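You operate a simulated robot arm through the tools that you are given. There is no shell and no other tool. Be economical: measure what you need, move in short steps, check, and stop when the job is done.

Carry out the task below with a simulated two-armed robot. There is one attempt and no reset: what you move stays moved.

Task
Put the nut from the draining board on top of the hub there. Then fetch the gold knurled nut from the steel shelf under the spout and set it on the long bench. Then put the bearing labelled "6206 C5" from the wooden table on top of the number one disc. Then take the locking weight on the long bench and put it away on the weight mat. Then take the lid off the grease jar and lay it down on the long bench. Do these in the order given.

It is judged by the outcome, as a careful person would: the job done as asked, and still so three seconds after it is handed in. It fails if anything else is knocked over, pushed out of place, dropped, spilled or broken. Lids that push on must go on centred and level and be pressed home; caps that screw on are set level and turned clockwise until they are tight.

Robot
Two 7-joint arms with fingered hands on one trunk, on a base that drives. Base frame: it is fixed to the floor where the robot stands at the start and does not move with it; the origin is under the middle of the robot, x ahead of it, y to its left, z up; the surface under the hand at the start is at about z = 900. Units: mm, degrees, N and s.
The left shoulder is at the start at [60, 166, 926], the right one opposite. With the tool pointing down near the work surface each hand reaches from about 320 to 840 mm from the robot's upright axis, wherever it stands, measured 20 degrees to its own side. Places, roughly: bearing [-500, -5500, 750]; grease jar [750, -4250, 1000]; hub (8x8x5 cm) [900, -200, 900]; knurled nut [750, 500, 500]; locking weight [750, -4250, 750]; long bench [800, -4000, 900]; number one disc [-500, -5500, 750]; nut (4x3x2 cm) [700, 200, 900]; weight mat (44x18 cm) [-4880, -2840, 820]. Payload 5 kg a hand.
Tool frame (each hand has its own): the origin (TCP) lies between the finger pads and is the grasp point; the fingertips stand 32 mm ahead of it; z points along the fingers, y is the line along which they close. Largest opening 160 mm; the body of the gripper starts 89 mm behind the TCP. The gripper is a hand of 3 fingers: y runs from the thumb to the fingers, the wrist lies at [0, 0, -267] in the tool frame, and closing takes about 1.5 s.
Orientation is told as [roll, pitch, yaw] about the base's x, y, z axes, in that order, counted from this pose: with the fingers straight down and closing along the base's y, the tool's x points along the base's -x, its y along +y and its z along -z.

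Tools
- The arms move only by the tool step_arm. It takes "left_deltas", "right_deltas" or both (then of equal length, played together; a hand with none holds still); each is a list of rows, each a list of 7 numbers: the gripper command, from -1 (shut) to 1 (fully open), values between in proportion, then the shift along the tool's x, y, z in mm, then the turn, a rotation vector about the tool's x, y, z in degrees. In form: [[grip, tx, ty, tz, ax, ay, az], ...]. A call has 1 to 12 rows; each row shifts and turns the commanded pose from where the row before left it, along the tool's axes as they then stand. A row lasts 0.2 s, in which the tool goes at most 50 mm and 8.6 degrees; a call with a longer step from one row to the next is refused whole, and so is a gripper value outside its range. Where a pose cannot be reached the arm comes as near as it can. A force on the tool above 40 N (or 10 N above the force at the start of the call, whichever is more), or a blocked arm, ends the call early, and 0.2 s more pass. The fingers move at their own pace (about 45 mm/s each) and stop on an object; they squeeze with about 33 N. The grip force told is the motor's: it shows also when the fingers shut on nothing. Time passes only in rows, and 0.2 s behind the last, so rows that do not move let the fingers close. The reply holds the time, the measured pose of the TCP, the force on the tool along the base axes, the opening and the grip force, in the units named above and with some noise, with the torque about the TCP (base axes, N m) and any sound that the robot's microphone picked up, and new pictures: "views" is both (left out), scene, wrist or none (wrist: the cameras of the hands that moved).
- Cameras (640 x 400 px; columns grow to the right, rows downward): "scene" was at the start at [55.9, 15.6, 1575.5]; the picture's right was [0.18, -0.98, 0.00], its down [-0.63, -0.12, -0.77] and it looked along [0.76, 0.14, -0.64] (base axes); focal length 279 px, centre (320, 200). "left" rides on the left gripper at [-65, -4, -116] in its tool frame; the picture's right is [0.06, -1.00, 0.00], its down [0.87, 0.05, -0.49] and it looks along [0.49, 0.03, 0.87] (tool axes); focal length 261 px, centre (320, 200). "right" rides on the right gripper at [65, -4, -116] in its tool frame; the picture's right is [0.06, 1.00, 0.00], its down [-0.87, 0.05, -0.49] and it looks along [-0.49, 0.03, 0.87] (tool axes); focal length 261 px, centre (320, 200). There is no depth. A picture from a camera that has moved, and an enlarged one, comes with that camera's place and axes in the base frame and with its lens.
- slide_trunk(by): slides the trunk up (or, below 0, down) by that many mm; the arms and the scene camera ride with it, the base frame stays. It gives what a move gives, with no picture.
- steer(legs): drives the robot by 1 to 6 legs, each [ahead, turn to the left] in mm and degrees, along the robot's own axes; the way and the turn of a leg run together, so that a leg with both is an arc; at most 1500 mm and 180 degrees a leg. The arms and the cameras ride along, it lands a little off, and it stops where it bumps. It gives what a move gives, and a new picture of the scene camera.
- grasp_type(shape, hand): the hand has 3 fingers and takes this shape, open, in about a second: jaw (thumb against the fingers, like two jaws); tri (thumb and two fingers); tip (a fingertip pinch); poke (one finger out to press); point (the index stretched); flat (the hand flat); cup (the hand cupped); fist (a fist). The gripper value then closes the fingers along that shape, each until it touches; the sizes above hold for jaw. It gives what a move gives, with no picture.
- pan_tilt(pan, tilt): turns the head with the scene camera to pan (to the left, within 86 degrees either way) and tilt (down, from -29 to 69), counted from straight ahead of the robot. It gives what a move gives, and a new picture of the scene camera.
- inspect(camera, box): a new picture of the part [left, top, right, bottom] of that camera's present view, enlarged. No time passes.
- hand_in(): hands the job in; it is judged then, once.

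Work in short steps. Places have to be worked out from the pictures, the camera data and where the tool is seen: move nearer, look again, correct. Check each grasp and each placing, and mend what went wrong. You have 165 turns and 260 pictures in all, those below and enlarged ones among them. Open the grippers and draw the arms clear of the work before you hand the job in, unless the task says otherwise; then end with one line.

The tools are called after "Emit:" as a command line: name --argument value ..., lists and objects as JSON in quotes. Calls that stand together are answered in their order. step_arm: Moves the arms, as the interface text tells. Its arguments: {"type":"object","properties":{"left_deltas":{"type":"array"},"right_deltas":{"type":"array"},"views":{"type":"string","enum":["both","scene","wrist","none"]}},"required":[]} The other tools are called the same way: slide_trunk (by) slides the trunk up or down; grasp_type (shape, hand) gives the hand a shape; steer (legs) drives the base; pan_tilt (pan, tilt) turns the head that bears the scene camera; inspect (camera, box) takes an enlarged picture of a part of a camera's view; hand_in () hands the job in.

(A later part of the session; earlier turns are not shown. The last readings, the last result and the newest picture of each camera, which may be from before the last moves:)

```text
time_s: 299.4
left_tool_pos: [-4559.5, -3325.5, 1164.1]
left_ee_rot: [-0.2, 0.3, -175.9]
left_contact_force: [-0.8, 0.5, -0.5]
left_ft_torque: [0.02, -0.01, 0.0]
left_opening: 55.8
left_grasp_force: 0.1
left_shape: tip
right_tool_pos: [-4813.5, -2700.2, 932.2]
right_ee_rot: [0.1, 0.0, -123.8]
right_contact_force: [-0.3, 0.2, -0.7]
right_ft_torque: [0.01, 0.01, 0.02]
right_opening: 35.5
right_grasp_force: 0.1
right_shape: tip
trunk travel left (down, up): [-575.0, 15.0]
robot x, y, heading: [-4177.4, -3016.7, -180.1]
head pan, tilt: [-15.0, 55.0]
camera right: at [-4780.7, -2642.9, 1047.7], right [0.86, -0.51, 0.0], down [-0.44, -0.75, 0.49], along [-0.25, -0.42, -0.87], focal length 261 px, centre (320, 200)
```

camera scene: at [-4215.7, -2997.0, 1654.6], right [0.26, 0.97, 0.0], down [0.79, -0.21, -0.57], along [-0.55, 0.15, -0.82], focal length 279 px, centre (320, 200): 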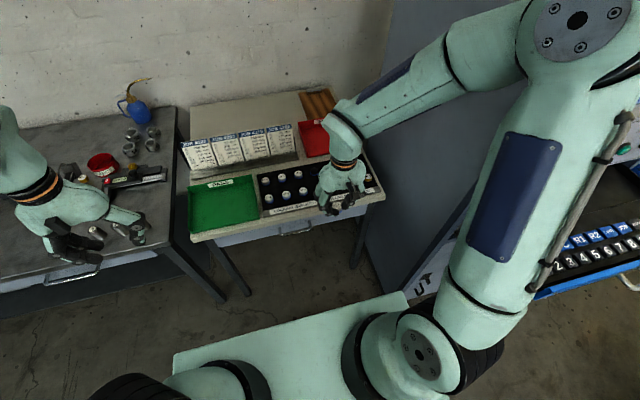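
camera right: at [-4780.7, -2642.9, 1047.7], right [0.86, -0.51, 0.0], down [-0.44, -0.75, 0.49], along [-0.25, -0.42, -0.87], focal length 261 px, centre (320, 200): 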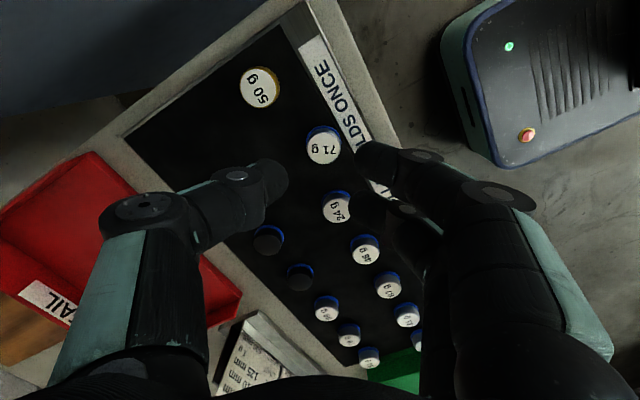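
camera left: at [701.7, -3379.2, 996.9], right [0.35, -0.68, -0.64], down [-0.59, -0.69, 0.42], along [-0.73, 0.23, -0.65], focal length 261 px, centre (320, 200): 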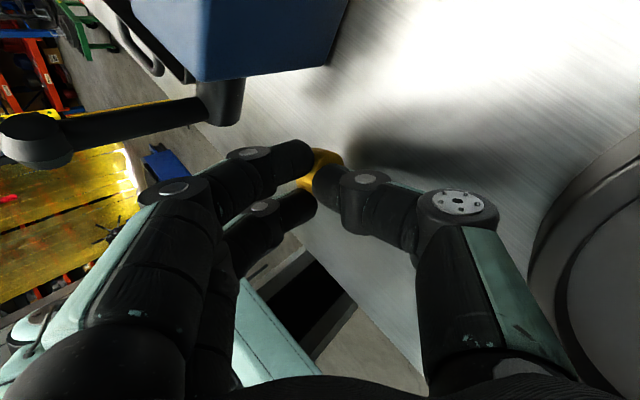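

The 71 g weight stands on the mat, others undisturbed. I raise, unwind the wrist and pull the hand back.

Emit:
step_arm --right_deltas '[[-0.4, 0, 0, -20, 0, 0, 8], [-0.4, 0, 0, -20, 0, 0, 8], [-0.4, 0, 0, -20, 0, 0, 8], [-0.4, 0, 0, 0, 0, 0, 8], [-0.4, 0, 0, 0, 0, 0, 8], [-0.4, 0, 0, 0, 0, 0, 8], [-0.4, 0, 0, 0, 0, 0, 8], [-0.4, 30, 0, 0, 0, 0, 0], [-0.4, 40, 8, 0, 0, 0, 0], [-0.4, 45, 10, 0, 0, 0, 0], [-0.4, 45, 10, 0, 0, 0, 0], [-0.4, 30, 10, 0, 0, 0, 0]]' --views "none"

Emit:
steer --legs '[[-400, 0], [0, 163]]'

```text
time_s: 302.0
left_tool_pos: [-4559.7, -3325.8, 1163.9]
left_ee_rot: [-0.2, 0.1, -175.8]
left_contact_force: [0.6, -0.4, 0.7]
left_ft_torque: [-0.01, 0.0, 0.01]
left_opening: 55.4
left_grasp_force: 0.0
left_shape: tip
right_tool_pos: [-4622.3, -2737.4, 994.3]
right_ee_rot: [0.0, -0.1, -179.9]
right_contact_force: [0.5, -0.5, -0.6]
right_ft_torque: [0.02, 0.01, -0.02]
right_opening: 47.7
right_grasp_force: 0.0
right_shape: tip
trunk travel left (down, up): [-575.0, 15.0]
robot x, y, heading: [-4180.0, -3018.1, -180.4]
head pan, tilt: [-15.0, 55.0]
```

```text
time_s: 311.4
left_tool_pos: [-3319.6, -2842.6, 1161.9]
left_ee_rot: [-0.2, 0.3, -14.0]
left_contact_force: [-0.2, 0.9, -0.4]
left_ft_torque: [0.01, 0.01, -0.04]
left_opening: 55.9
left_grasp_force: 0.0
left_shape: tip
right_tool_pos: [-3446.0, -3419.6, 996.4]
right_ee_rot: [-0.1, -0.1, -18.3]
right_contact_force: [-0.3, 0.1, 0.4]
right_ft_torque: [-0.03, 0.01, 0.0]
right_opening: 47.3
right_grasp_force: 0.0
right_shape: tip
trunk travel left (down, up): [-575.0, 15.0]
robot x, y, heading: [-3782.3, -3016.5, -18.2]
head pan, tilt: [-15.0, 55.0]
camera scene: at [-3746.1, -3046.6, 1654.5], right [-0.55, -0.84, 0.0], down [-0.68, 0.45, -0.57], along [0.48, -0.32, -0.82], focal length 279 px, centre (320, 200)
```

scene: 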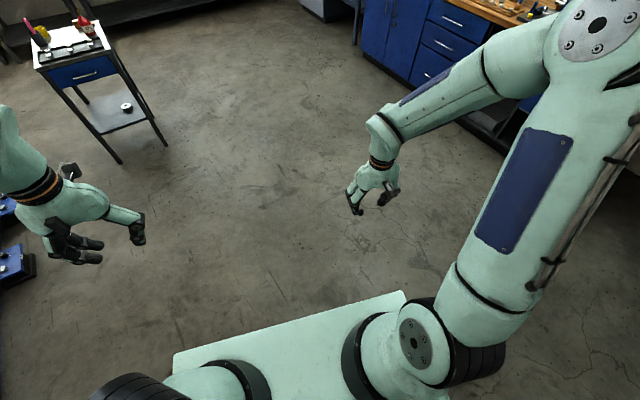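

Path is clear. I drive back to the long bench, face it, and look at the jar.

Emit:
steer --legs '[[1500, 0], [1500, 0], [950, 0], [0, 18.2], [80, 0]]'

Emit:
pan_tilt --pan 0 --tilt 48

```text
time_s: 332.1
left_tool_pos: [441.4, -3898.6, 1161.5]
left_ee_rot: [-0.2, 0.4, 5.5]
left_contact_force: [0.5, -0.1, -0.1]
left_ft_torque: [0.01, 0.05, -0.02]
left_opening: 55.9
left_grasp_force: 0.0
left_shape: tip
right_tool_pos: [518.3, -4485.0, 994.9]
right_ee_rot: [-0.1, 0.0, 1.4]
right_contact_force: [0.3, 0.3, 0.0]
right_ft_torque: [-0.02, 0.02, 0.0]
right_opening: 47.6
right_grasp_force: 0.1
right_shape: tip
trunk travel left (down, up): [-575.0, 15.0]
robot x, y, heading: [67.0, -4218.8, 1.4]
head pan, tilt: [-15.0, 55.0]
camera scene: at [109.9, -4234.6, 1654.4], right [-0.24, -0.97, 0.0], down [-0.8, 0.19, -0.57], along [0.56, -0.14, -0.82], focal length 279 px, centre (320, 200)
```

scene: 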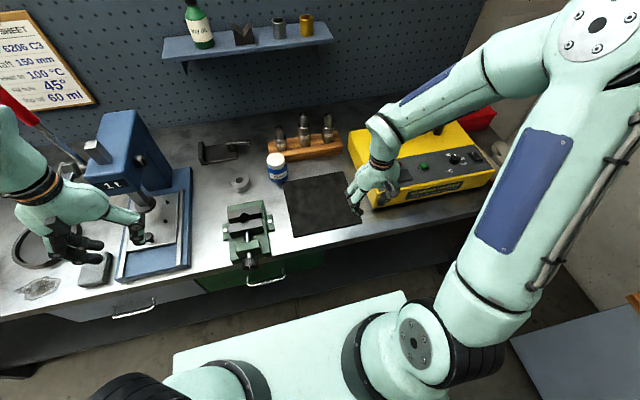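

```text
time_s: 332.9
left_tool_pos: [438.8, -3895.6, 1163.8]
left_ee_rot: [-0.2, 0.4, 5.5]
left_contact_force: [0.3, -0.1, -0.8]
left_ft_torque: [0.01, -0.02, -0.01]
left_opening: 55.8
left_grasp_force: 0.0
left_shape: tip
right_tool_pos: [516.9, -4484.6, 995.3]
right_ee_rot: [0.0, -0.1, 1.3]
right_contact_force: [-0.1, 0.2, 0.2]
right_ft_torque: [0.0, -0.01, -0.01]
right_opening: 47.7
right_grasp_force: 0.2
right_shape: tip
trunk travel left (down, up): [-575.0, 15.0]
robot x, y, heading: [68.2, -4215.1, 1.1]
head pan, tilt: [0.0, 48.0]
camera scene: at [116.5, -4215.8, 1663.7], right [0.02, -1.0, 0.0], down [-0.74, -0.02, -0.67], along [0.67, 0.02, -0.74], focal length 279 px, centre (320, 200)
```

scene: 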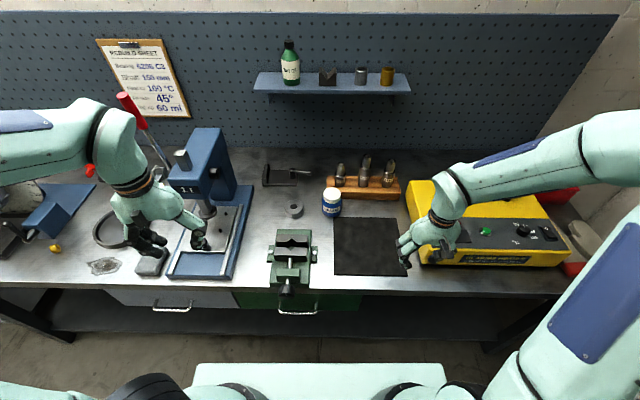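

Left things are as they were. For the lid I'll try turning it counter-clockwise with the right hand from above: I bring the hand over the jar, pre-turned to −56°, opened to fit.

Emit:
step_arm --right_deltas '[[-0.1, 0, 0, -35, 0, 0, 0], [-0.1, 0, 0, -35, 0, 0, 0], [-0.1, -34.2, 30.8, 0, 0, 0, 7], [-0.1, -30.2, 34.7, 0, 0, 0, 7], [-0.1, -25.7, 38.2, 0, 0, 0, 7], [-0.1, -21, 41, 0, 0, 0, 7], [-0.1, -15.7, 43.3, 0, 0, 0, 7], [-0.1, -10.3, 44.8, 0, 0, 0, 7], [-0.1, -4.8, 45.8, 0, 0, 0, 7], [-0.1, 0.8, 46, 0, 0, 0, 7], [-0.1, 0, 0, 0, 0, 0, 0]]' --views "wrist"

```text
time_s: 335.3
left_tool_pos: [439.9, -3897.8, 1165.5]
left_ee_rot: [-0.2, 0.2, 5.5]
left_contact_force: [0.3, 0.0, -0.5]
left_ft_torque: [0.03, 0.02, 0.04]
left_opening: 55.7
left_grasp_force: 0.1
left_shape: tip
right_tool_pos: [783.2, -4231.6, 1067.4]
right_ee_rot: [0.1, -0.1, -54.7]
right_contact_force: [-0.6, -0.3, -0.4]
right_ft_torque: [-0.03, -0.02, -0.02]
right_opening: 71.5
right_grasp_force: 0.1
right_shape: tip
trunk travel left (down, up): [-575.0, 15.0]
robot x, y, heading: [67.1, -4216.1, 1.4]
head pan, tilt: [0.0, 48.0]
camera right: at [742.0, -4179.9, 1180.9], right [0.78, 0.63, 0.0], down [0.55, -0.68, 0.49], along [0.31, -0.38, -0.87], focal length 261 px, centre (320, 200)
```

right: 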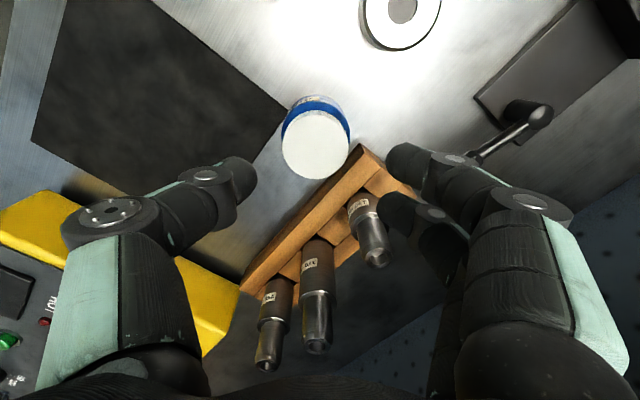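

Lid is centred within ~5 mm (Ø≈60, top ≈957). I correct, lower to z≈976 around the lid and view.

Emit:
step_arm --right_deltas '[[-0.1, -4.7, -2.1, 20, 0, 0, 0], [-0.1, 0, 0, 30, 0, 0, 0], [-0.1, 0, 0, 25, 0, 0, 0], [-0.1, 0, 0, 16, 0, 0, 0], [-0.1, 0, 0, 0, 0, 0, 0]]' --views "wrist"

Emit:
inspect --camera "scene" --box '[290, 140, 380, 230]'

```text
time_s: 336.5
left_tool_pos: [440.1, -3898.0, 1164.7]
left_ee_rot: [-0.2, 0.3, 5.5]
left_contact_force: [-0.3, -0.7, -0.1]
left_ft_torque: [0.0, 0.01, 0.03]
left_opening: 55.8
left_grasp_force: 0.0
left_shape: tip
right_tool_pos: [785.7, -4237.1, 973.0]
right_ee_rot: [0.1, 0.0, -54.6]
right_contact_force: [-0.8, 0.1, 0.6]
right_ft_torque: [0.01, -0.01, -0.02]
right_opening: 71.5
right_grasp_force: 0.0
right_shape: tip
trunk travel left (down, up): [-575.0, 15.0]
robot x, y, heading: [66.0, -4215.4, 1.4]
head pan, tilt: [0.0, 48.0]
camera right: at [743.3, -4185.3, 1087.9], right [0.78, 0.63, 0.0], down [0.55, -0.68, 0.49], along [0.31, -0.38, -0.87], focal length 261 px, centre (320, 200)
```

right: 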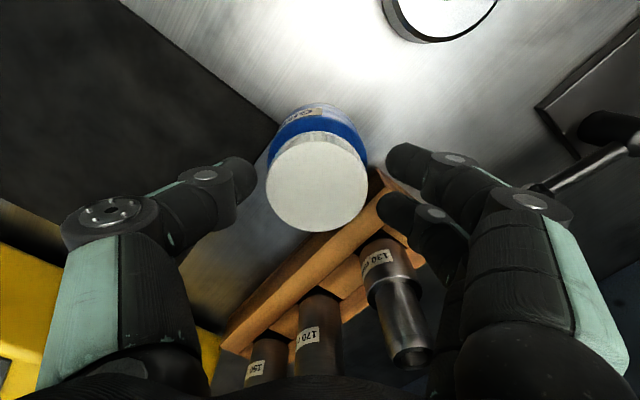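

```text
4.44 times, centred on (335, 185) of scene
camera zoom: at [116.3, -4215.7, 1663.7], right [0.02, -1.0, 0.0], down [-0.74, -0.02, -0.67], along [0.67, 0.02, -0.74], focal length 1239 px, centre (253, 267)
```

zoom: 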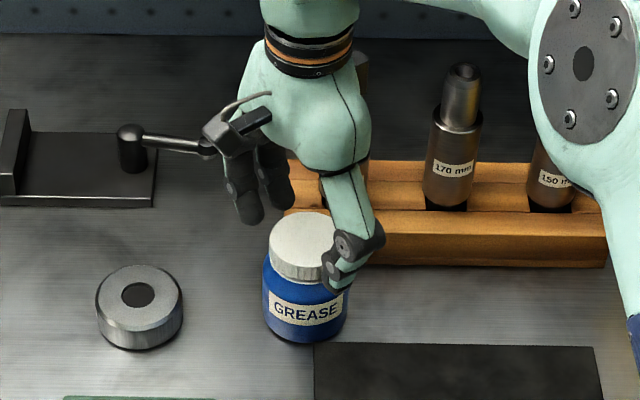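

Fingertips are at the lid's skirt. I close on the lid and turn 24° counter-clockwise as a test, watching whether the jar turns.

Emit:
step_arm --right_deltas '[[-0.4, 0, 0, 0, 0, 0, 0], [-1, 0, 0, 0, 0, 0, 0], [-1, 0, 0, 0, 0, 0, 0], [-1, 0, 0, 0, 0, 0, 0], [-1, 0, 0, 0, 0, 0, -8], [-1, 0, 0, 0, 0, 0, -8], [-1, 0, 0, 0, 0, 0, -8], [-1, 0, 0, 0, 0, 0, 0]]' --views "none"

Emit:
inspect --camera "scene" --box '[290, 140, 380, 230]'

```text
time_s: 338.3
left_tool_pos: [439.1, -3897.4, 1163.7]
left_ee_rot: [-0.2, 0.3, 5.4]
left_contact_force: [0.8, -0.6, 0.1]
left_ft_torque: [0.01, 0.02, 0.02]
left_opening: 55.6
left_grasp_force: 0.0
left_shape: tip
right_tool_pos: [784.6, -4236.8, 974.1]
right_ee_rot: [0.1, -0.2, -30.5]
right_contact_force: [-1.8, -1.9, 5.0]
right_ft_torque: [-0.17, 0.14, -0.02]
right_opening: 47.9
right_grasp_force: 33.2
right_shape: tip
trunk travel left (down, up): [-575.0, 15.0]
robot x, y, heading: [63.5, -4211.8, 1.2]
head pan, tilt: [0.0, 48.0]
```

```text
4.44 times, centred on (335, 185) of scene
camera zoom: at [115.8, -4215.7, 1663.8], right [0.02, -1.0, 0.0], down [-0.74, -0.02, -0.67], along [0.67, 0.02, -0.74], focal length 1239 px, centre (253, 267)
```

zoom: 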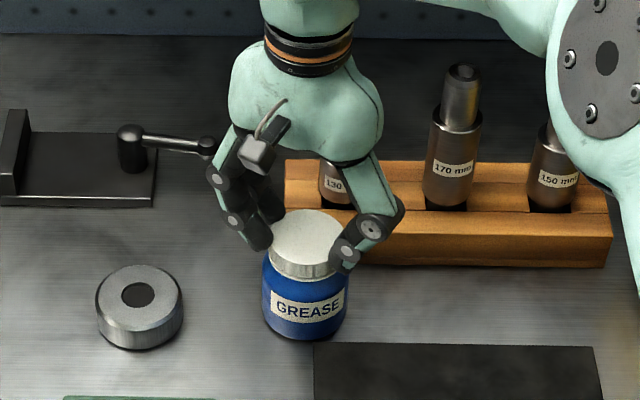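

The jar stayed put while the lid turned with the hand. I keep turning another 72°.

Emit:
step_arm --right_deltas '[[-1, 0, 0, 0, 0, 0, -8], [-1, 0, 0, 0, 0, 0, -8], [-1, 0, 0, 0, 0, 0, -8], [-1, 0, 0, 0, 0, 0, -8], [-1, 0, 0, 0, 0, 0, -8], [-1, 0, 0, 0, 0, 0, -8], [-1, 0, 0, 0, 0, 0, -8], [-1, 0, 0, 0, 0, 0, -8], [-1, 0, 0, 0, 0, 0, 0]]' --views "none"

Emit:
inspect --camera "scene" --box '[290, 140, 380, 230]'

```text
time_s: 340.3
left_tool_pos: [439.9, -3897.2, 1163.8]
left_ee_rot: [-0.2, 0.2, 5.5]
left_contact_force: [0.1, -0.3, 0.3]
left_ft_torque: [0.01, -0.01, -0.02]
left_opening: 55.8
left_grasp_force: 0.0
left_shape: tip
right_tool_pos: [784.8, -4235.6, 975.5]
right_ee_rot: [-0.2, -0.2, 33.5]
right_contact_force: [1.1, -5.3, 16.6]
right_ft_torque: [-0.35, -0.23, -0.02]
right_opening: 47.2
right_grasp_force: 32.7
right_shape: tip
trunk travel left (down, up): [-575.0, 15.0]
robot x, y, heading: [63.2, -4216.4, 1.4]
head pan, tilt: [0.0, 48.0]
```

```text
4.44 times, centred on (335, 185) of scene
camera zoom: at [115.2, -4216.0, 1663.9], right [0.02, -1.0, 0.0], down [-0.74, -0.02, -0.67], along [0.67, 0.02, -0.74], focal length 1239 px, centre (253, 267)
```

zoom: 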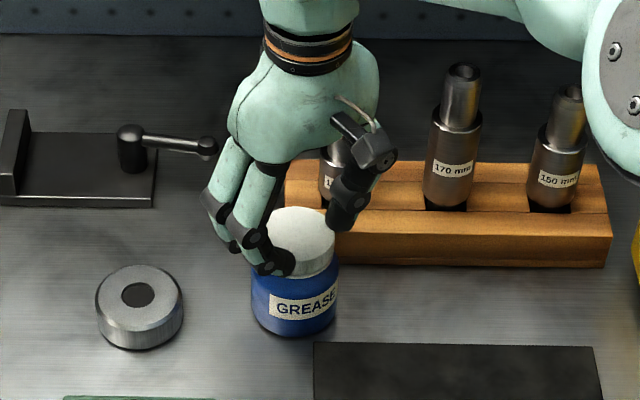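

The jar has begun to turn a little with it, and the lid pushes up on the hand (unscrewing). I raise 3 mm to follow the thread and read the force.

Emit:
step_arm --right_deltas '[[-1, 0, 0, -1.5, 0, 0, 0], [-1, 0, 0, -1.5, 0, 0, 0], [-1, 0, 0, 0, 0, 0, 0]]' --views "none"

```text
time_s: 341.1
left_tool_pos: [440.6, -3896.8, 1163.0]
left_ee_rot: [-0.2, 0.3, 5.7]
left_contact_force: [-0.3, -0.4, 0.7]
left_ft_torque: [-0.01, 0.02, -0.04]
left_opening: 55.4
left_grasp_force: 0.0
left_shape: tip
right_tool_pos: [784.8, -4235.7, 976.8]
right_ee_rot: [0.0, -0.1, 33.4]
right_contact_force: [2.1, -2.6, 7.2]
right_ft_torque: [-0.2, -0.06, -0.05]
right_opening: 45.8
right_grasp_force: 32.7
right_shape: tip
trunk travel left (down, up): [-575.0, 15.0]
robot x, y, heading: [66.5, -4217.4, 1.5]
head pan, tilt: [0.0, 48.0]
```

The tips seem to sit on the jar's shoulder. I release, raise 8 mm, unwind to −52°, and re-grip higher on the lid.

Emit:
step_arm --right_deltas '[[-0.4, 0, 0, 0, 0, 0, 0], [-0.1, -2.5, 4, -7, 0, 0, 8.5], [-0.1, 0, 0, 0, 0, 0, 8.5], [-0.1, 0, 0, 0, 0, 0, 8.5], [-0.1, 0, 0, 0, 0, 0, 8.5], [-0.1, 0, 0, 0, 0, 0, 8.5], [-0.1, 0, 0, 0, 0, 0, 8.5], [-0.1, 0, 0, 0, 0, 0, 8.5], [-0.1, 0, 0, 0, 0, 0, 8.5], [-0.1, 0, 0, 0, 0, 0, 8.5], [-0.1, 0, 0, 0, 0, 0, 8.5]]' --views "wrist"

Emit:
inspect --camera "scene" --box '[290, 150, 370, 230]'

```text
time_s: 343.5
left_tool_pos: [439.9, -3897.6, 1163.0]
left_ee_rot: [-0.2, 0.3, 5.6]
left_contact_force: [-0.1, -0.1, 0.5]
left_ft_torque: [0.01, 0.02, 0.01]
left_opening: 55.9
left_grasp_force: 0.1
left_shape: tip
right_tool_pos: [785.3, -4230.8, 984.5]
right_ee_rot: [0.1, -0.1, -51.6]
right_contact_force: [0.9, -0.2, 0.1]
right_ft_torque: [-0.03, -0.02, 0.01]
right_opening: 71.4
right_grasp_force: 0.1
right_shape: tip
trunk travel left (down, up): [-575.0, 15.0]
robot x, y, heading: [65.1, -4218.0, 1.0]
head pan, tilt: [0.0, 48.0]
camera right: at [740.4, -4181.5, 1099.1], right [0.74, 0.67, 0.0], down [0.58, -0.65, 0.49], along [0.33, -0.37, -0.87], focal length 261 px, centre (320, 200)
```

right: 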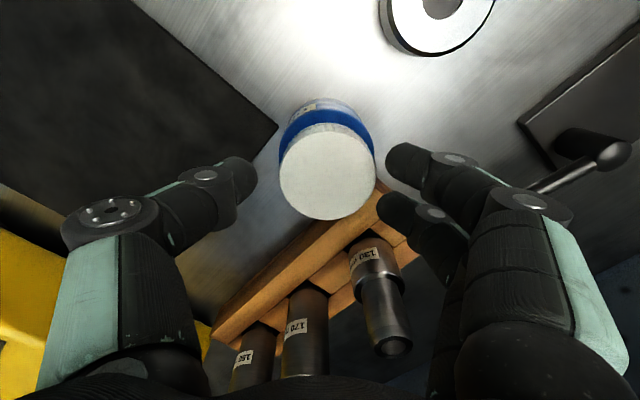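

```text
5.00 times, centred on (330, 190) of scene
camera zoom: at [116.5, -4215.5, 1663.7], right [0.02, -1.0, 0.0], down [-0.74, -0.02, -0.67], along [0.67, 0.02, -0.74], focal length 1393 px, centre (270, 250)
```

zoom: 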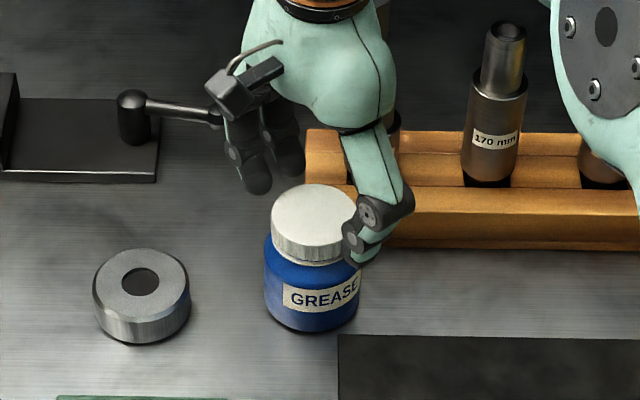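

The lid now shows a gap to the jar's shoulder — it is coming up. I re-grip higher and turn another ~80°.

Emit:
step_arm --right_deltas '[[-0.4, 0, 3, 2, 0, 0, 0], [-1, 0, 0, 0, 0, 0, 0], [-1, 0, 0, 0, 0, 0, 0], [-1, 0, 0, 0, 0, 0, -8.5], [-1, 0, 0, 0, 0, 0, -8.5], [-1, 0, 0, 0, 0, 0, -8.5], [-1, 0, 0, 0, 0, 0, -8.5], [-1, 0, 0, 0, 0, 0, -8.5], [-1, 0, 0, 0, 0, 0, -8.5], [-1, 0, 0, 0, 0, 0, -8.5], [-1, 0, 0, 0, 0, 0, -8.5], [-1, 0, 0, 0, 0, 0, -8.5]]' --views "none"

Emit:
inspect --camera "scene" --box '[290, 150, 370, 230]'

```text
time_s: 346.1
left_tool_pos: [439.9, -3897.8, 1162.6]
left_ee_rot: [-0.2, 0.3, 5.6]
left_contact_force: [0.0, -0.3, -0.3]
left_ft_torque: [0.0, 0.01, 0.01]
left_opening: 56.0
left_grasp_force: 0.0
left_shape: tip
right_tool_pos: [786.3, -4229.2, 982.7]
right_ee_rot: [-0.1, -0.2, 25.0]
right_contact_force: [-1.2, -3.6, 8.3]
right_ft_torque: [-0.54, -0.24, -0.09]
right_opening: 34.8
right_grasp_force: 32.8
right_shape: tip
trunk travel left (down, up): [-575.0, 15.0]
robot x, y, heading: [67.2, -4217.9, 1.5]
head pan, tilt: [0.0, 48.0]
```

```text
5.00 times, centred on (330, 190) of scene
camera zoom: at [115.7, -4216.0, 1663.8], right [0.02, -1.0, 0.0], down [-0.74, -0.02, -0.67], along [0.67, 0.02, -0.74], focal length 1393 px, centre (270, 250)
```

zoom: 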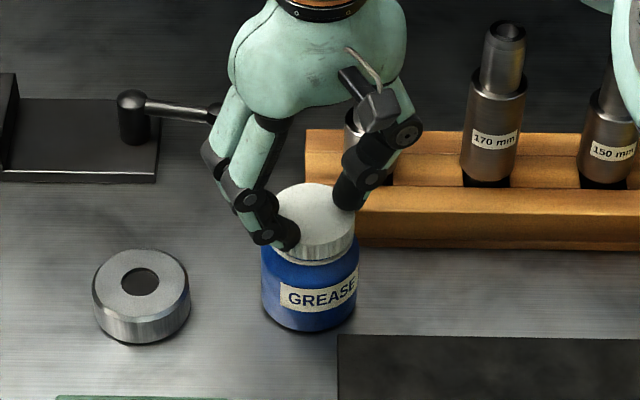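

The grip was off-centre (chord) and too high. I open, unwind, and re-centre using the wrist view.

Emit:
step_arm --right_deltas '[[-0.3, 0, 0, 0, 0, 0, 0], [-0.1, 0, 0, -8, 0, 0, 0], [-0.1, 0, 0, 0, 0, 0, 8.5], [-0.1, 0, 0, 0, 0, 0, 8.5], [-0.1, 0, 0, 0, 0, 0, 8.5], [-0.1, 0, 0, 0, 0, 0, 8.5], [-0.1, 0, 0, 0, 0, 0, 8.5], [-0.1, 0, 0, 0, 0, 0, 8.5], [-0.1, 0, 0, 0, 0, 0, 8.5], [-0.1, 0, 0, 0, 0, 0, 8.5], [-0.1, 0, 0, 0, 0, 0, 8.5], [-0.1, 0, 0, 0, 0, 0, 0]]' --views "wrist"

```text
time_s: 348.7
left_tool_pos: [440.7, -3896.2, 1163.1]
left_ee_rot: [-0.3, 0.3, 5.5]
left_contact_force: [0.8, 0.4, 0.7]
left_ft_torque: [0.0, 0.04, -0.02]
left_opening: 55.7
left_grasp_force: 0.1
left_shape: tip
right_tool_pos: [786.6, -4229.3, 989.6]
right_ee_rot: [0.2, -0.1, -51.6]
right_contact_force: [0.2, -0.1, 0.5]
right_ft_torque: [-0.01, 0.0, 0.01]
right_opening: 71.6
right_grasp_force: 0.1
right_shape: tip
trunk travel left (down, up): [-575.0, 15.0]
robot x, y, heading: [66.8, -4218.7, 1.4]
head pan, tilt: [0.0, 48.0]
camera right: at [743.1, -4180.0, 1104.7], right [0.74, 0.67, 0.0], down [0.58, -0.65, 0.49], along [0.33, -0.37, -0.87], focal length 261 px, centre (320, 200)
```

right: 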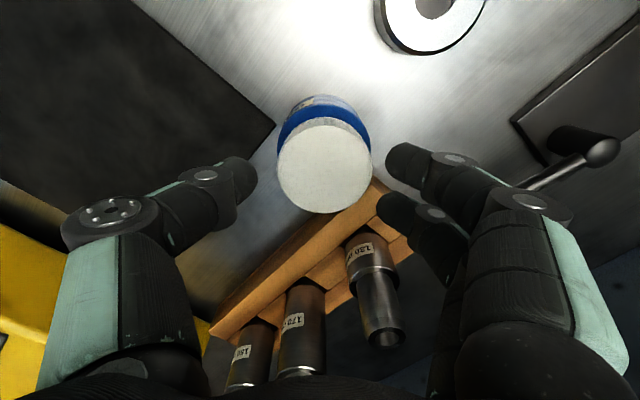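

Lid centre is ~5 mm off in tool x. I correct, lower to z≈977, grip and turn again.

Emit:
step_arm --right_deltas '[[-0.1, 4.8, 1.7, 6, 0, 0, 0], [-0.3, 0, 0, 6.5, 0, 0, 0], [-1, 0, 0, 0, 0, 0, 0], [-1, 0, 0, 0, 0, 0, 0], [-1, 0, 0, 0, 0, 0, -8.5], [-1, 0, 0, 0, 0, 0, -8.5], [-1, 0, 0, 0, 0, 0, -8.5], [-1, 0, 0, 0, 0, 0, -8.5], [-1, 0, 0, 0, 0, 0, -8.5], [-1, 0, 0, 0, 0, 0, -8.5], [-1, 0, 0, 0, 0, 0, -8.5], [-1, 0, 0, 0, 0, 0, -8.5]]' --views "none"

Emit:
inspect --camera "scene" --box '[290, 150, 370, 230]'

```text
time_s: 351.3
left_tool_pos: [439.6, -3898.3, 1164.0]
left_ee_rot: [-0.2, 0.1, 5.5]
left_contact_force: [1.3, 0.2, -0.8]
left_ft_torque: [-0.01, -0.01, -0.01]
left_opening: 55.8
left_grasp_force: 0.0
left_shape: tip
right_tool_pos: [785.1, -4223.5, 981.9]
right_ee_rot: [0.1, -0.5, 16.6]
right_contact_force: [4.6, -6.5, 35.4]
right_ft_torque: [-0.26, -0.04, -0.06]
right_opening: 36.8
right_grasp_force: 33.2
right_shape: tip
trunk travel left (down, up): [-575.0, 15.0]
robot x, y, heading: [62.6, -4217.0, 1.1]
head pan, tilt: [0.0, 48.0]
```

```text
5.00 times, centred on (330, 190) of scene
camera zoom: at [113.8, -4216.3, 1663.9], right [0.02, -1.0, 0.0], down [-0.74, -0.02, -0.67], along [0.67, 0.02, -0.74], focal length 1393 px, centre (270, 250)
```

zoom: 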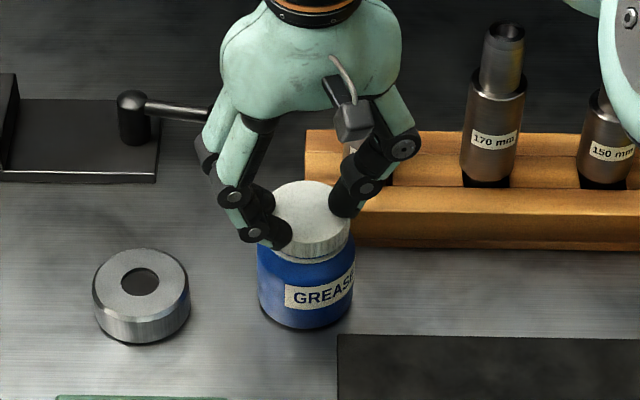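

Fingertips ride on the lid's top edge — I must grip lower. I open, unwind, and go down to z≈966.

Emit:
step_arm --right_deltas '[[-0.4, 0, 0, -3, 0, 0, 0], [-0.05, 0, 0, -5, 0, 0, 0], [-0.05, 0, 0, 0, 0, 0, 8.5], [-0.05, 0, 0, 0, 0, 0, 8.5], [-0.05, 0, 0, 0, 0, 0, 8.5], [-0.05, 0, 0, 0, 0, 0, 8.5], [-0.05, 0, 0, 0, 0, 0, 8.5], [-0.05, 0, 0, 0, 0, 0, 8.5], [-0.05, 0, 0, 0, 0, 0, 8.5], [-0.05, 0, 0, 0, 0, 0, 8.5], [-0.05, 0, 0, 10, 0, 0, 0], [-0.05, 0, 0, 9, 0, 0, 0]]' --views "wrist"

```text
time_s: 353.9
left_tool_pos: [440.0, -3896.5, 1163.1]
left_ee_rot: [-0.2, 0.3, 5.4]
left_contact_force: [-0.3, 0.5, 0.2]
left_ft_torque: [0.03, -0.01, 0.0]
left_opening: 55.9
left_grasp_force: 0.1
left_shape: tip
right_tool_pos: [786.2, -4225.1, 966.1]
right_ee_rot: [0.2, 0.0, -51.7]
right_contact_force: [-0.3, 0.7, 0.6]
right_ft_torque: [-0.02, -0.03, 0.0]
right_opening: 75.2
right_grasp_force: 0.0
right_shape: tip
trunk travel left (down, up): [-575.0, 15.0]
robot x, y, heading: [65.8, -4215.4, 1.4]
head pan, tilt: [0.0, 48.0]
camera right: at [741.9, -4175.9, 1080.3], right [0.74, 0.67, 0.0], down [0.58, -0.65, 0.49], along [0.33, -0.37, -0.87], focal length 261 px, centre (320, 200)
```

right: 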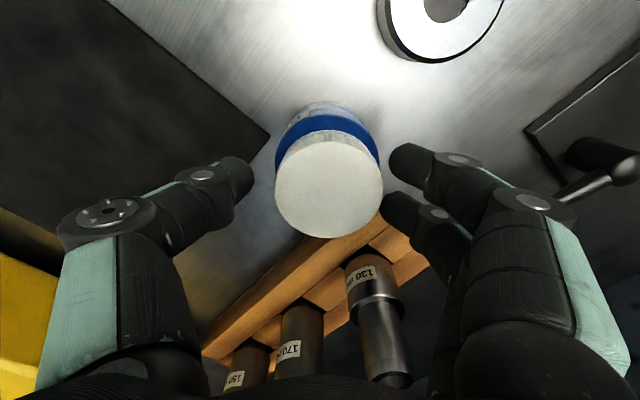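

Centred apart from 4 mm; tips are 22 mm below the lid top. I correct, grip and turn 76°.

Emit:
step_arm --right_deltas '[[-0.2, 0, 4, 0, 0, 0, 0], [-1, 0, 0, 0, 0, 0, 0], [-1, 0, 0, 0, 0, 0, 0], [-1, 0, 0, 0, 0, 0, -8.5], [-1, 0, 0, 0, 0, 0, -8.5], [-1, 0, 0, 0, 0, 0, -8.5], [-1, 0, 0, 0, 0, 0, -8.5], [-1, 0, 0, 0, 0, 0, -8.5], [-1, 0, 0, 0, 0, 0, -8.5], [-1, 0, 0, 0, 0, 0, -8.5], [-1, 0, 0, 0, 0, 0, -8.5], [-1, 0, 0, 0, 0, 0, -8.5]]' --views "none"

Emit:
inspect --camera "scene" --box '[290, 150, 370, 230]'

```text
time_s: 356.5
left_tool_pos: [441.2, -3897.9, 1163.3]
left_ee_rot: [-0.1, 0.2, 5.5]
left_contact_force: [0.4, 0.2, 0.1]
left_ft_torque: [-0.02, 0.01, 0.03]
left_opening: 55.7
left_grasp_force: 0.0
left_shape: tip
right_tool_pos: [788.3, -4221.7, 966.2]
right_ee_rot: [-0.1, -0.1, 25.0]
right_contact_force: [0.2, 0.4, -0.1]
right_ft_torque: [0.04, 0.01, 0.02]
right_opening: 50.1
right_grasp_force: 33.3
right_shape: tip
trunk travel left (down, up): [-575.0, 15.0]
robot x, y, heading: [63.8, -4213.8, 1.4]
head pan, tilt: [0.0, 48.0]
```

```text
5.00 times, centred on (330, 190) of scene
camera zoom: at [116.8, -4215.8, 1663.7], right [0.02, -1.0, 0.0], down [-0.74, -0.02, -0.67], along [0.67, 0.02, -0.74], focal length 1393 px, centre (270, 250)
```

zoom: 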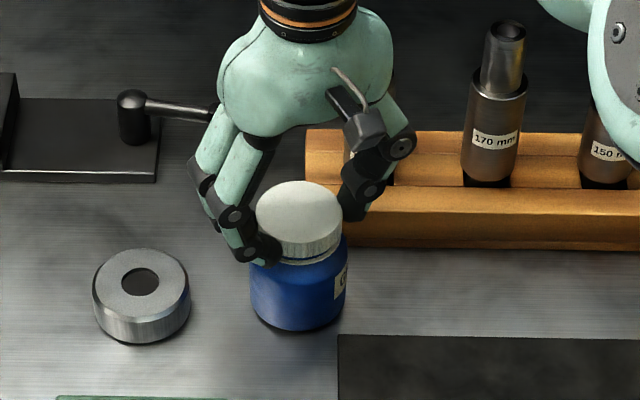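

Now the grip is firm, but the whole jar turned with the lid. I test by lifting 15 mm: does the lid come off, or the jar come along?

Emit:
step_arm --right_deltas '[[-1, 0, 0, -4, 0, 0, 0], [-1, 0, 0, -5, 0, 0, 0], [-1, 0, 0, -6, 0, 0, 0], [-1, 0, 0, 0, 0, 0, 0]]' --views "none"

Emit:
inspect --camera "scene" --box '[290, 150, 370, 230]'

```text
time_s: 357.5
left_tool_pos: [440.2, -3897.0, 1164.0]
left_ee_rot: [-0.3, 0.3, 5.6]
left_contact_force: [-0.5, 0.0, 0.1]
left_ft_torque: [-0.02, 0.01, 0.0]
left_opening: 55.7
left_grasp_force: 0.0
left_shape: tip
right_tool_pos: [788.8, -4222.0, 982.2]
right_ee_rot: [0.0, 0.0, 24.8]
right_contact_force: [0.1, -0.5, -2.6]
right_ft_torque: [0.0, -0.02, 0.04]
right_opening: 50.1
right_grasp_force: 32.5
right_shape: tip
trunk travel left (down, up): [-575.0, 15.0]
robot x, y, heading: [62.6, -4218.2, 1.3]
head pan, tilt: [0.0, 48.0]
```

```text
5.00 times, centred on (330, 190) of scene
camera zoom: at [116.9, -4215.7, 1663.7], right [0.02, -1.0, 0.0], down [-0.74, -0.02, -0.67], along [0.67, 0.02, -0.74], focal length 1393 px, centre (270, 250)
```

zoom: 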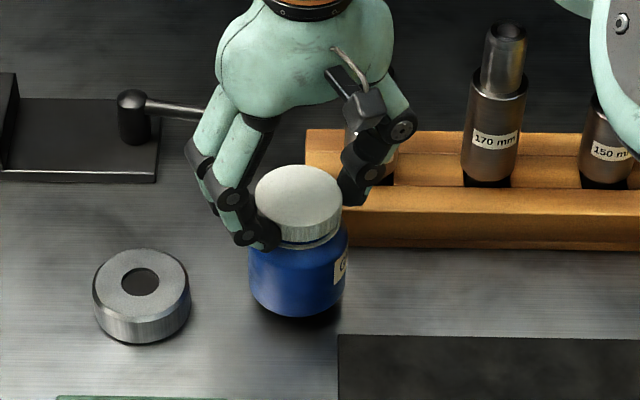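

The cap is threaded (the jar lifts with it), so I need the other hand to hold the jar. I raise the jar by its lid, pre-turning clockwise in the air, while the left hand moves across and begins pitching its fingers forward.

Emit:
step_arm --left_deltas '[[-0.1, 0, -48, 0, 0, 0, 0], [0, 0, -48, 0, 0, 0, 0], [0.2, 0, -48, 0, 0, 0, 0], [0.2, 0, -48, 0, 0, 0, 0], [0.2, 0, -48, 0, 0, 0, 0], [0.2, -10, 0, 0, 0, -8.2, 0], [0.2, -10, 0, 1.4, 0, -8.2, 0], [0.2, -10, 0, 3, 0, -8.2, 0], [0.2, -10, 0, 4.5, 0, -8.2, 0], [0.2, -19.3, 0, 12.5, 0, -8.2, 0], [0.2, -17.4, 0, 15.1, 0, -8.2, 0], [0.2, -15, 0, 17.4, 0, -8.2, 0]]' --right_deltas '[[-1, 8.2, -1.1, -19.5, 0, 0, 0], [-1, 8.2, -1.1, -19.5, 0, 0, 0], [-1, 8.2, -1.1, -19.5, 0, 0, 0], [-1, 8.2, -1.1, -19.5, 0, 0, 0], [-1, 0, 0, 0, 0, 0, 8.5], [-1, 0, 0, 0, 0, 0, 8.5], [-1, 0, 0, 0, 0, 0, 8.5], [-1, 0, 0, 0, 0, 0, 8.5], [-1, 0, 0, 0, 0, 0, 8.5], [-1, 0, 0, 0, 0, 0, 8.5], [-1, 0, 0, 0, 0, 0, 8.5], [-1, 0, 0, 0, 0, 0, 8.5]]' --views "scene"

```text
time_s: 360.1
left_tool_pos: [512.5, -4131.9, 1164.1]
left_ee_rot: [-0.4, -35.3, 5.7]
left_contact_force: [0.6, 0.2, 1.5]
left_ft_torque: [-0.01, 0.03, 0.02]
left_opening: 95.2
left_grasp_force: 0.1
left_shape: tip
left hand out of reach, approached as far as the arm can: row 10, 11, 12
right_tool_pos: [759.7, -4241.7, 1060.6]
right_ee_rot: [0.0, 0.0, -43.1]
right_contact_force: [0.4, -0.1, -2.5]
right_ft_torque: [0.0, -0.02, 0.0]
right_opening: 49.9
right_grasp_force: 32.9
right_shape: tip
trunk travel left (down, up): [-575.0, 15.0]
robot x, y, heading: [64.3, -4217.1, 1.3]
head pan, tilt: [0.0, 48.0]
camera scene: at [116.7, -4215.6, 1663.7], right [0.02, -1.0, 0.0], down [-0.74, -0.02, -0.67], along [0.67, 0.02, -0.74], focal length 279 px, centre (320, 200)
```

scene: 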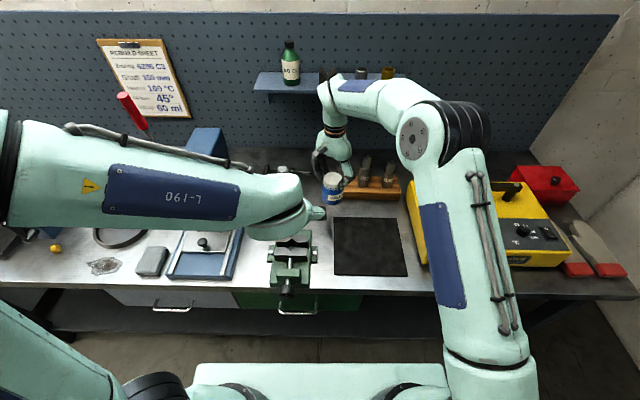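

The left arm can't pitch that far. Earlier, when I pressed down, the jar resisted turning — so I'll set the jar on the black mat, and turn the cap while pressing. First I carry it over the mat and lower it.

Emit:
step_arm --right_deltas '[[-1, -3, -37.3, 0, 0, 0, 0], [-1, -3, -37.3, 0, 0, 0, 0], [-1, -3, -37.3, 0, 0, 0, 0], [-1, 0, 0, 0, 0, 0, 8.5], [-1, 0, 0, 0, 0, 0, 8.5], [-1, 0, 0, 0, 0, 0, 8.5], [-1, 0, 0, 30, 0, 0, 0], [-1, 0, 0, 30, 0, 0, 0], [-1, 0, 0, 22, 0, 0, 0], [-1, 0, 0, 6, 0, 0, 0], [-1, 0, 0, 3, 0, 0, 0], [-1, 0, 0, 0, 0, 0, 0]]' --views "none"

```text
time_s: 362.7
left_tool_pos: [512.0, -4132.9, 1163.7]
left_ee_rot: [-0.4, -35.3, 5.7]
left_contact_force: [0.7, -0.2, 0.2]
left_ft_torque: [-0.02, -0.03, -0.02]
left_opening: 95.7
left_grasp_force: 0.0
left_shape: tip
right_tool_pos: [690.2, -4328.5, 970.6]
right_ee_rot: [0.2, 0.0, -68.7]
right_contact_force: [-0.2, -0.4, 13.9]
right_ft_torque: [-0.02, -0.01, -0.01]
right_opening: 50.5
right_grasp_force: 33.0
right_shape: tip
trunk travel left (down, up): [-575.0, 15.0]
robot x, y, heading: [66.0, -4217.4, 1.3]
head pan, tilt: [0.0, 48.0]
```

Jar is on the mat with ~14 N press, its label facing me. I press a bit more and turn 85° counter-clockwise.

Emit:
step_arm --right_deltas '[[-1, 0, 0, 0.8, 0, 0, 0], [-1, 0, 0, 0, 0, 0, -8.5], [-1, 0, 0, 0, 0, 0, -8.5], [-1, 0, 0, 0, 0, 0, -8.5], [-1, 0, 0, 0, 0, 0, -8.5], [-1, 0, 0, 0, 0, 0, -8.5], [-1, 0, 0, 0, 0, 0, -8.5], [-1, 0, 0, 0, 0, 0, -8.5], [-1, 0, 0, 0, 0, 0, -8.5], [-1, 0, 0, 0, 0, 0, -8.5], [-1, 0, 0, 0, 0, 0, -8.5], [-1, 0, 0, 0, 0, 0, 0]]' --views "none"

Emit:
inspect --camera "scene" --box '[310, 160, 410, 260]'

```text
time_s: 365.3
left_tool_pos: [513.1, -4132.1, 1163.0]
left_ee_rot: [-0.2, -35.3, 5.7]
left_contact_force: [0.1, -0.4, -0.1]
left_ft_torque: [0.02, 0.0, -0.02]
left_opening: 95.4
left_grasp_force: 0.1
left_shape: tip
right_tool_pos: [690.1, -4327.0, 966.8]
right_ee_rot: [0.2, 0.0, 16.6]
right_contact_force: [2.1, 2.4, 7.2]
right_ft_torque: [0.07, -0.02, 0.01]
right_opening: 51.6
right_grasp_force: 32.8
right_shape: tip
trunk travel left (down, up): [-575.0, 15.0]
robot x, y, heading: [67.5, -4218.1, 1.4]
head pan, tilt: [0.0, 48.0]
```

```text
4.00 times, centred on (360, 210) of scene
camera zoom: at [116.3, -4215.5, 1663.5], right [0.02, -1.0, 0.0], down [-0.74, -0.02, -0.67], along [0.67, 0.02, -0.74], focal length 1115 px, centre (160, 160)
```

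zoom: 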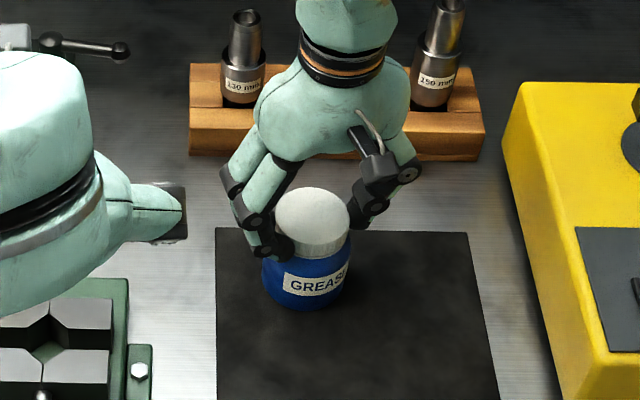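

The mat holds the jar: its label still faces me while the cap turned ~85°. I open, unwind 85° and re-close for another turn.

Emit:
step_arm --right_deltas '[[-0.2, 0, 0, 0, 0, 0, 0], [-0.15, 0, 0, 0, 0, 0, 8.5], [-0.15, 0, 0, 0, 0, 0, 8.5], [-0.15, 0, 0, 0, 0, 0, 8.5], [-0.15, 0, 0, 0, 0, 0, 8.5], [-0.15, 0, 0, 0, 0, 0, 8.5], [-0.15, 0, 0, 0, 0, 0, 8.5], [-0.15, 0, 0, 0, 0, 0, 8.5], [-0.15, 0, 0, 0, 0, 0, 8.5], [-0.15, 0, 0, 0, 0, 0, 8.5], [-0.5, 0, 0, 0, 0, 0, 8.5], [-1, 0, 0, 0, 0, 0, 0]]' --views "wrist"

```text
time_s: 367.9
left_tool_pos: [513.8, -4132.3, 1162.0]
left_ee_rot: [-0.3, -35.2, 5.7]
left_contact_force: [0.0, 0.1, 0.4]
left_ft_torque: [-0.01, -0.01, 0.0]
left_opening: 95.6
left_grasp_force: 0.0
left_shape: tip
right_tool_pos: [690.7, -4329.0, 969.0]
right_ee_rot: [0.1, 0.0, -68.7]
right_contact_force: [-0.4, 0.0, 0.1]
right_ft_torque: [0.02, 0.0, -0.01]
right_opening: 50.3
right_grasp_force: 33.2
right_shape: tip
trunk travel left (down, up): [-575.0, 15.0]
robot x, y, heading: [66.6, -4220.1, 1.3]
head pan, tilt: [0.0, 48.0]
camera right: at [662.8, -4268.3, 1082.8], right [0.91, 0.42, 0.0], down [0.37, -0.79, 0.49], along [0.21, -0.45, -0.87], focal length 261 px, centre (320, 200)
```

right: 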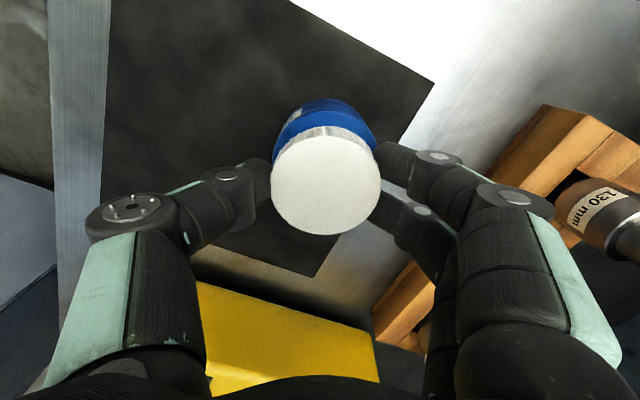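

Good centred grip. Press slightly and turn another 85°.

Emit:
step_arm --right_deltas '[[-1, 0, 0, 1.5, 0, 0, 0], [-1, 0, 0, 0.5, 0, 0, -8.5], [-1, 0, 0, 0, 0, 0, -8.5], [-1, 0, 0, 0, 0, 0, -8.5], [-1, 0, 0, 0, 0, 0, -8.5], [-1, 0, 0, 0, 0, 0, -8.5], [-1, 0, 0, 0, 0, 0, -8.5], [-1, 0, 0, 0, 0, 0, -8.5], [-1, 0, 0, 0, 0, 0, -8.5], [-1, 0, 0, 0, 0, 0, -8.5], [-1, 0, 0, 0, 0, 0, -8.5], [-1, 0, 0, 0, 0, 0, 0]]' --views "none"

Emit:
inspect --camera "scene" --box '[320, 175, 400, 245]'

```text
time_s: 370.5
left_tool_pos: [512.2, -4131.6, 1163.2]
left_ee_rot: [-0.3, -35.2, 5.7]
left_contact_force: [-0.7, -0.4, 0.0]
left_ft_torque: [0.0, 0.04, 0.0]
left_opening: 95.2
left_grasp_force: 0.1
left_shape: tip
right_tool_pos: [690.1, -4329.1, 966.4]
right_ee_rot: [-0.1, -0.1, 16.5]
right_contact_force: [-0.1, 2.3, 12.7]
right_ft_torque: [0.22, 0.01, -0.32]
right_opening: 50.9
right_grasp_force: 33.2
right_shape: tip
trunk travel left (down, up): [-575.0, 15.0]
robot x, y, heading: [68.9, -4215.6, 1.5]
head pan, tilt: [0.0, 48.0]
```

```text
5.71 times, centred on (360, 210) of scene
camera zoom: at [115.4, -4215.5, 1663.8], right [0.02, -1.0, 0.0], down [-0.74, -0.02, -0.67], along [0.67, 0.02, -0.74], focal length 1592 px, centre (91, 143)
```

zoom: 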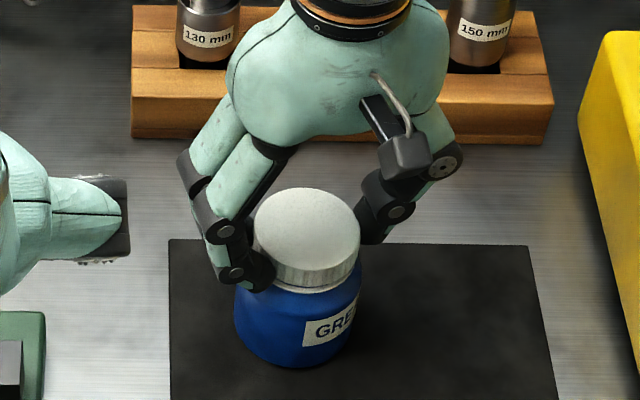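

The cap turned further though the jar followed a little (torque 0.3 Nm). I unwind again and re-grip.

Emit:
step_arm --right_deltas '[[-0.2, 0, 0, 0, 0, 0, 0], [-0.15, 0, 0, 0, 0, 0, 8.5], [-0.15, 0, 0, 0, 0, 0, 8.5], [-0.15, 0, 0, 0, 0, 0, 8.5], [-0.15, 0, 0, 0, 0, 0, 8.5], [-0.15, 0, 0, 0, 0, 0, 8.5], [-0.15, 0, 0, 0, 0, 0, 8.5], [-0.15, 0, 0, 0, 0, 0, 8.5], [-0.15, 0, 0, 0, 0, 0, 8.5], [-0.15, 0, 0, 0, 0, 0, 8.5], [-0.5, 0, 0, 0, 0, 0, 8.5], [-1, 0, 0, 0, 0, 0, 0]]' --views "none"

Emit:
step_arm --right_deltas '[[-1, 0, 0, 1.5, 0, 0, 0], [-1, 0, 0, 1, 0, 0, 0], [-1, 0, 0, 0, 0, 0, -8.5], [-1, 0, 0, 0, 0, 0, -8.5], [-1, 0, 0, 0, 0, 0, -8.5], [-1, 0, 0, 0, 0, 0, -8.5], [-1, 0, 0, 0, 0, 0, -8.5], [-1, 0, 0, 0, 0, 0, -8.5], [-1, 0, 0, 0, 0, 0, -8.5], [-1, 0, 0, 0, 0, 0, -8.5], [-1, 0, 0, 0, 0, 0, -8.5], [-1, 0, 0, 0, 0, 0, -8.5]]' --views "none"

Emit:
inspect --camera "scene" --box '[320, 175, 400, 245]'

```text
time_s: 373.1
left_tool_pos: [513.0, -4132.5, 1163.0]
left_ee_rot: [-0.3, -35.2, 5.8]
left_contact_force: [-0.4, 0.4, 0.0]
left_ft_torque: [0.0, 0.01, 0.01]
left_opening: 95.6
left_grasp_force: 0.1
left_shape: tip
right_tool_pos: [691.5, -4328.4, 964.8]
right_ee_rot: [0.1, 0.1, -68.7]
right_contact_force: [0.0, -1.0, 0.3]
right_ft_torque: [-0.04, -0.03, -0.01]
right_opening: 49.7
right_grasp_force: 32.8
right_shape: tip
trunk travel left (down, up): [-575.0, 15.0]
robot x, y, heading: [69.9, -4217.2, 1.8]
head pan, tilt: [0.0, 48.0]
```

```text
time_s: 375.7
left_tool_pos: [511.5, -4131.7, 1162.8]
left_ee_rot: [-0.3, -35.3, 5.7]
left_contact_force: [-0.5, 0.2, -0.2]
left_ft_torque: [0.02, -0.02, 0.01]
left_opening: 95.4
left_grasp_force: 0.1
left_shape: tip
right_tool_pos: [690.5, -4327.7, 963.9]
right_ee_rot: [-0.1, 0.0, 16.5]
right_contact_force: [-1.4, 0.3, 12.1]
right_ft_torque: [0.03, 0.04, -0.28]
right_opening: 50.0
right_grasp_force: 32.8
right_shape: tip
trunk travel left (down, up): [-575.0, 15.0]
robot x, y, heading: [66.5, -4214.9, 1.2]
head pan, tilt: [0.0, 48.0]
```

```text
5.71 times, centred on (360, 210) of scene
camera zoom: at [115.4, -4215.8, 1663.8], right [0.02, -1.0, 0.0], down [-0.74, -0.02, -0.67], along [0.67, 0.02, -0.74], focal length 1592 px, centre (91, 143)
```

zoom: 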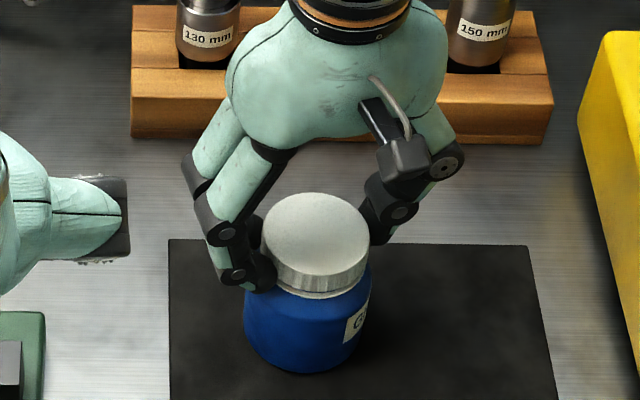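

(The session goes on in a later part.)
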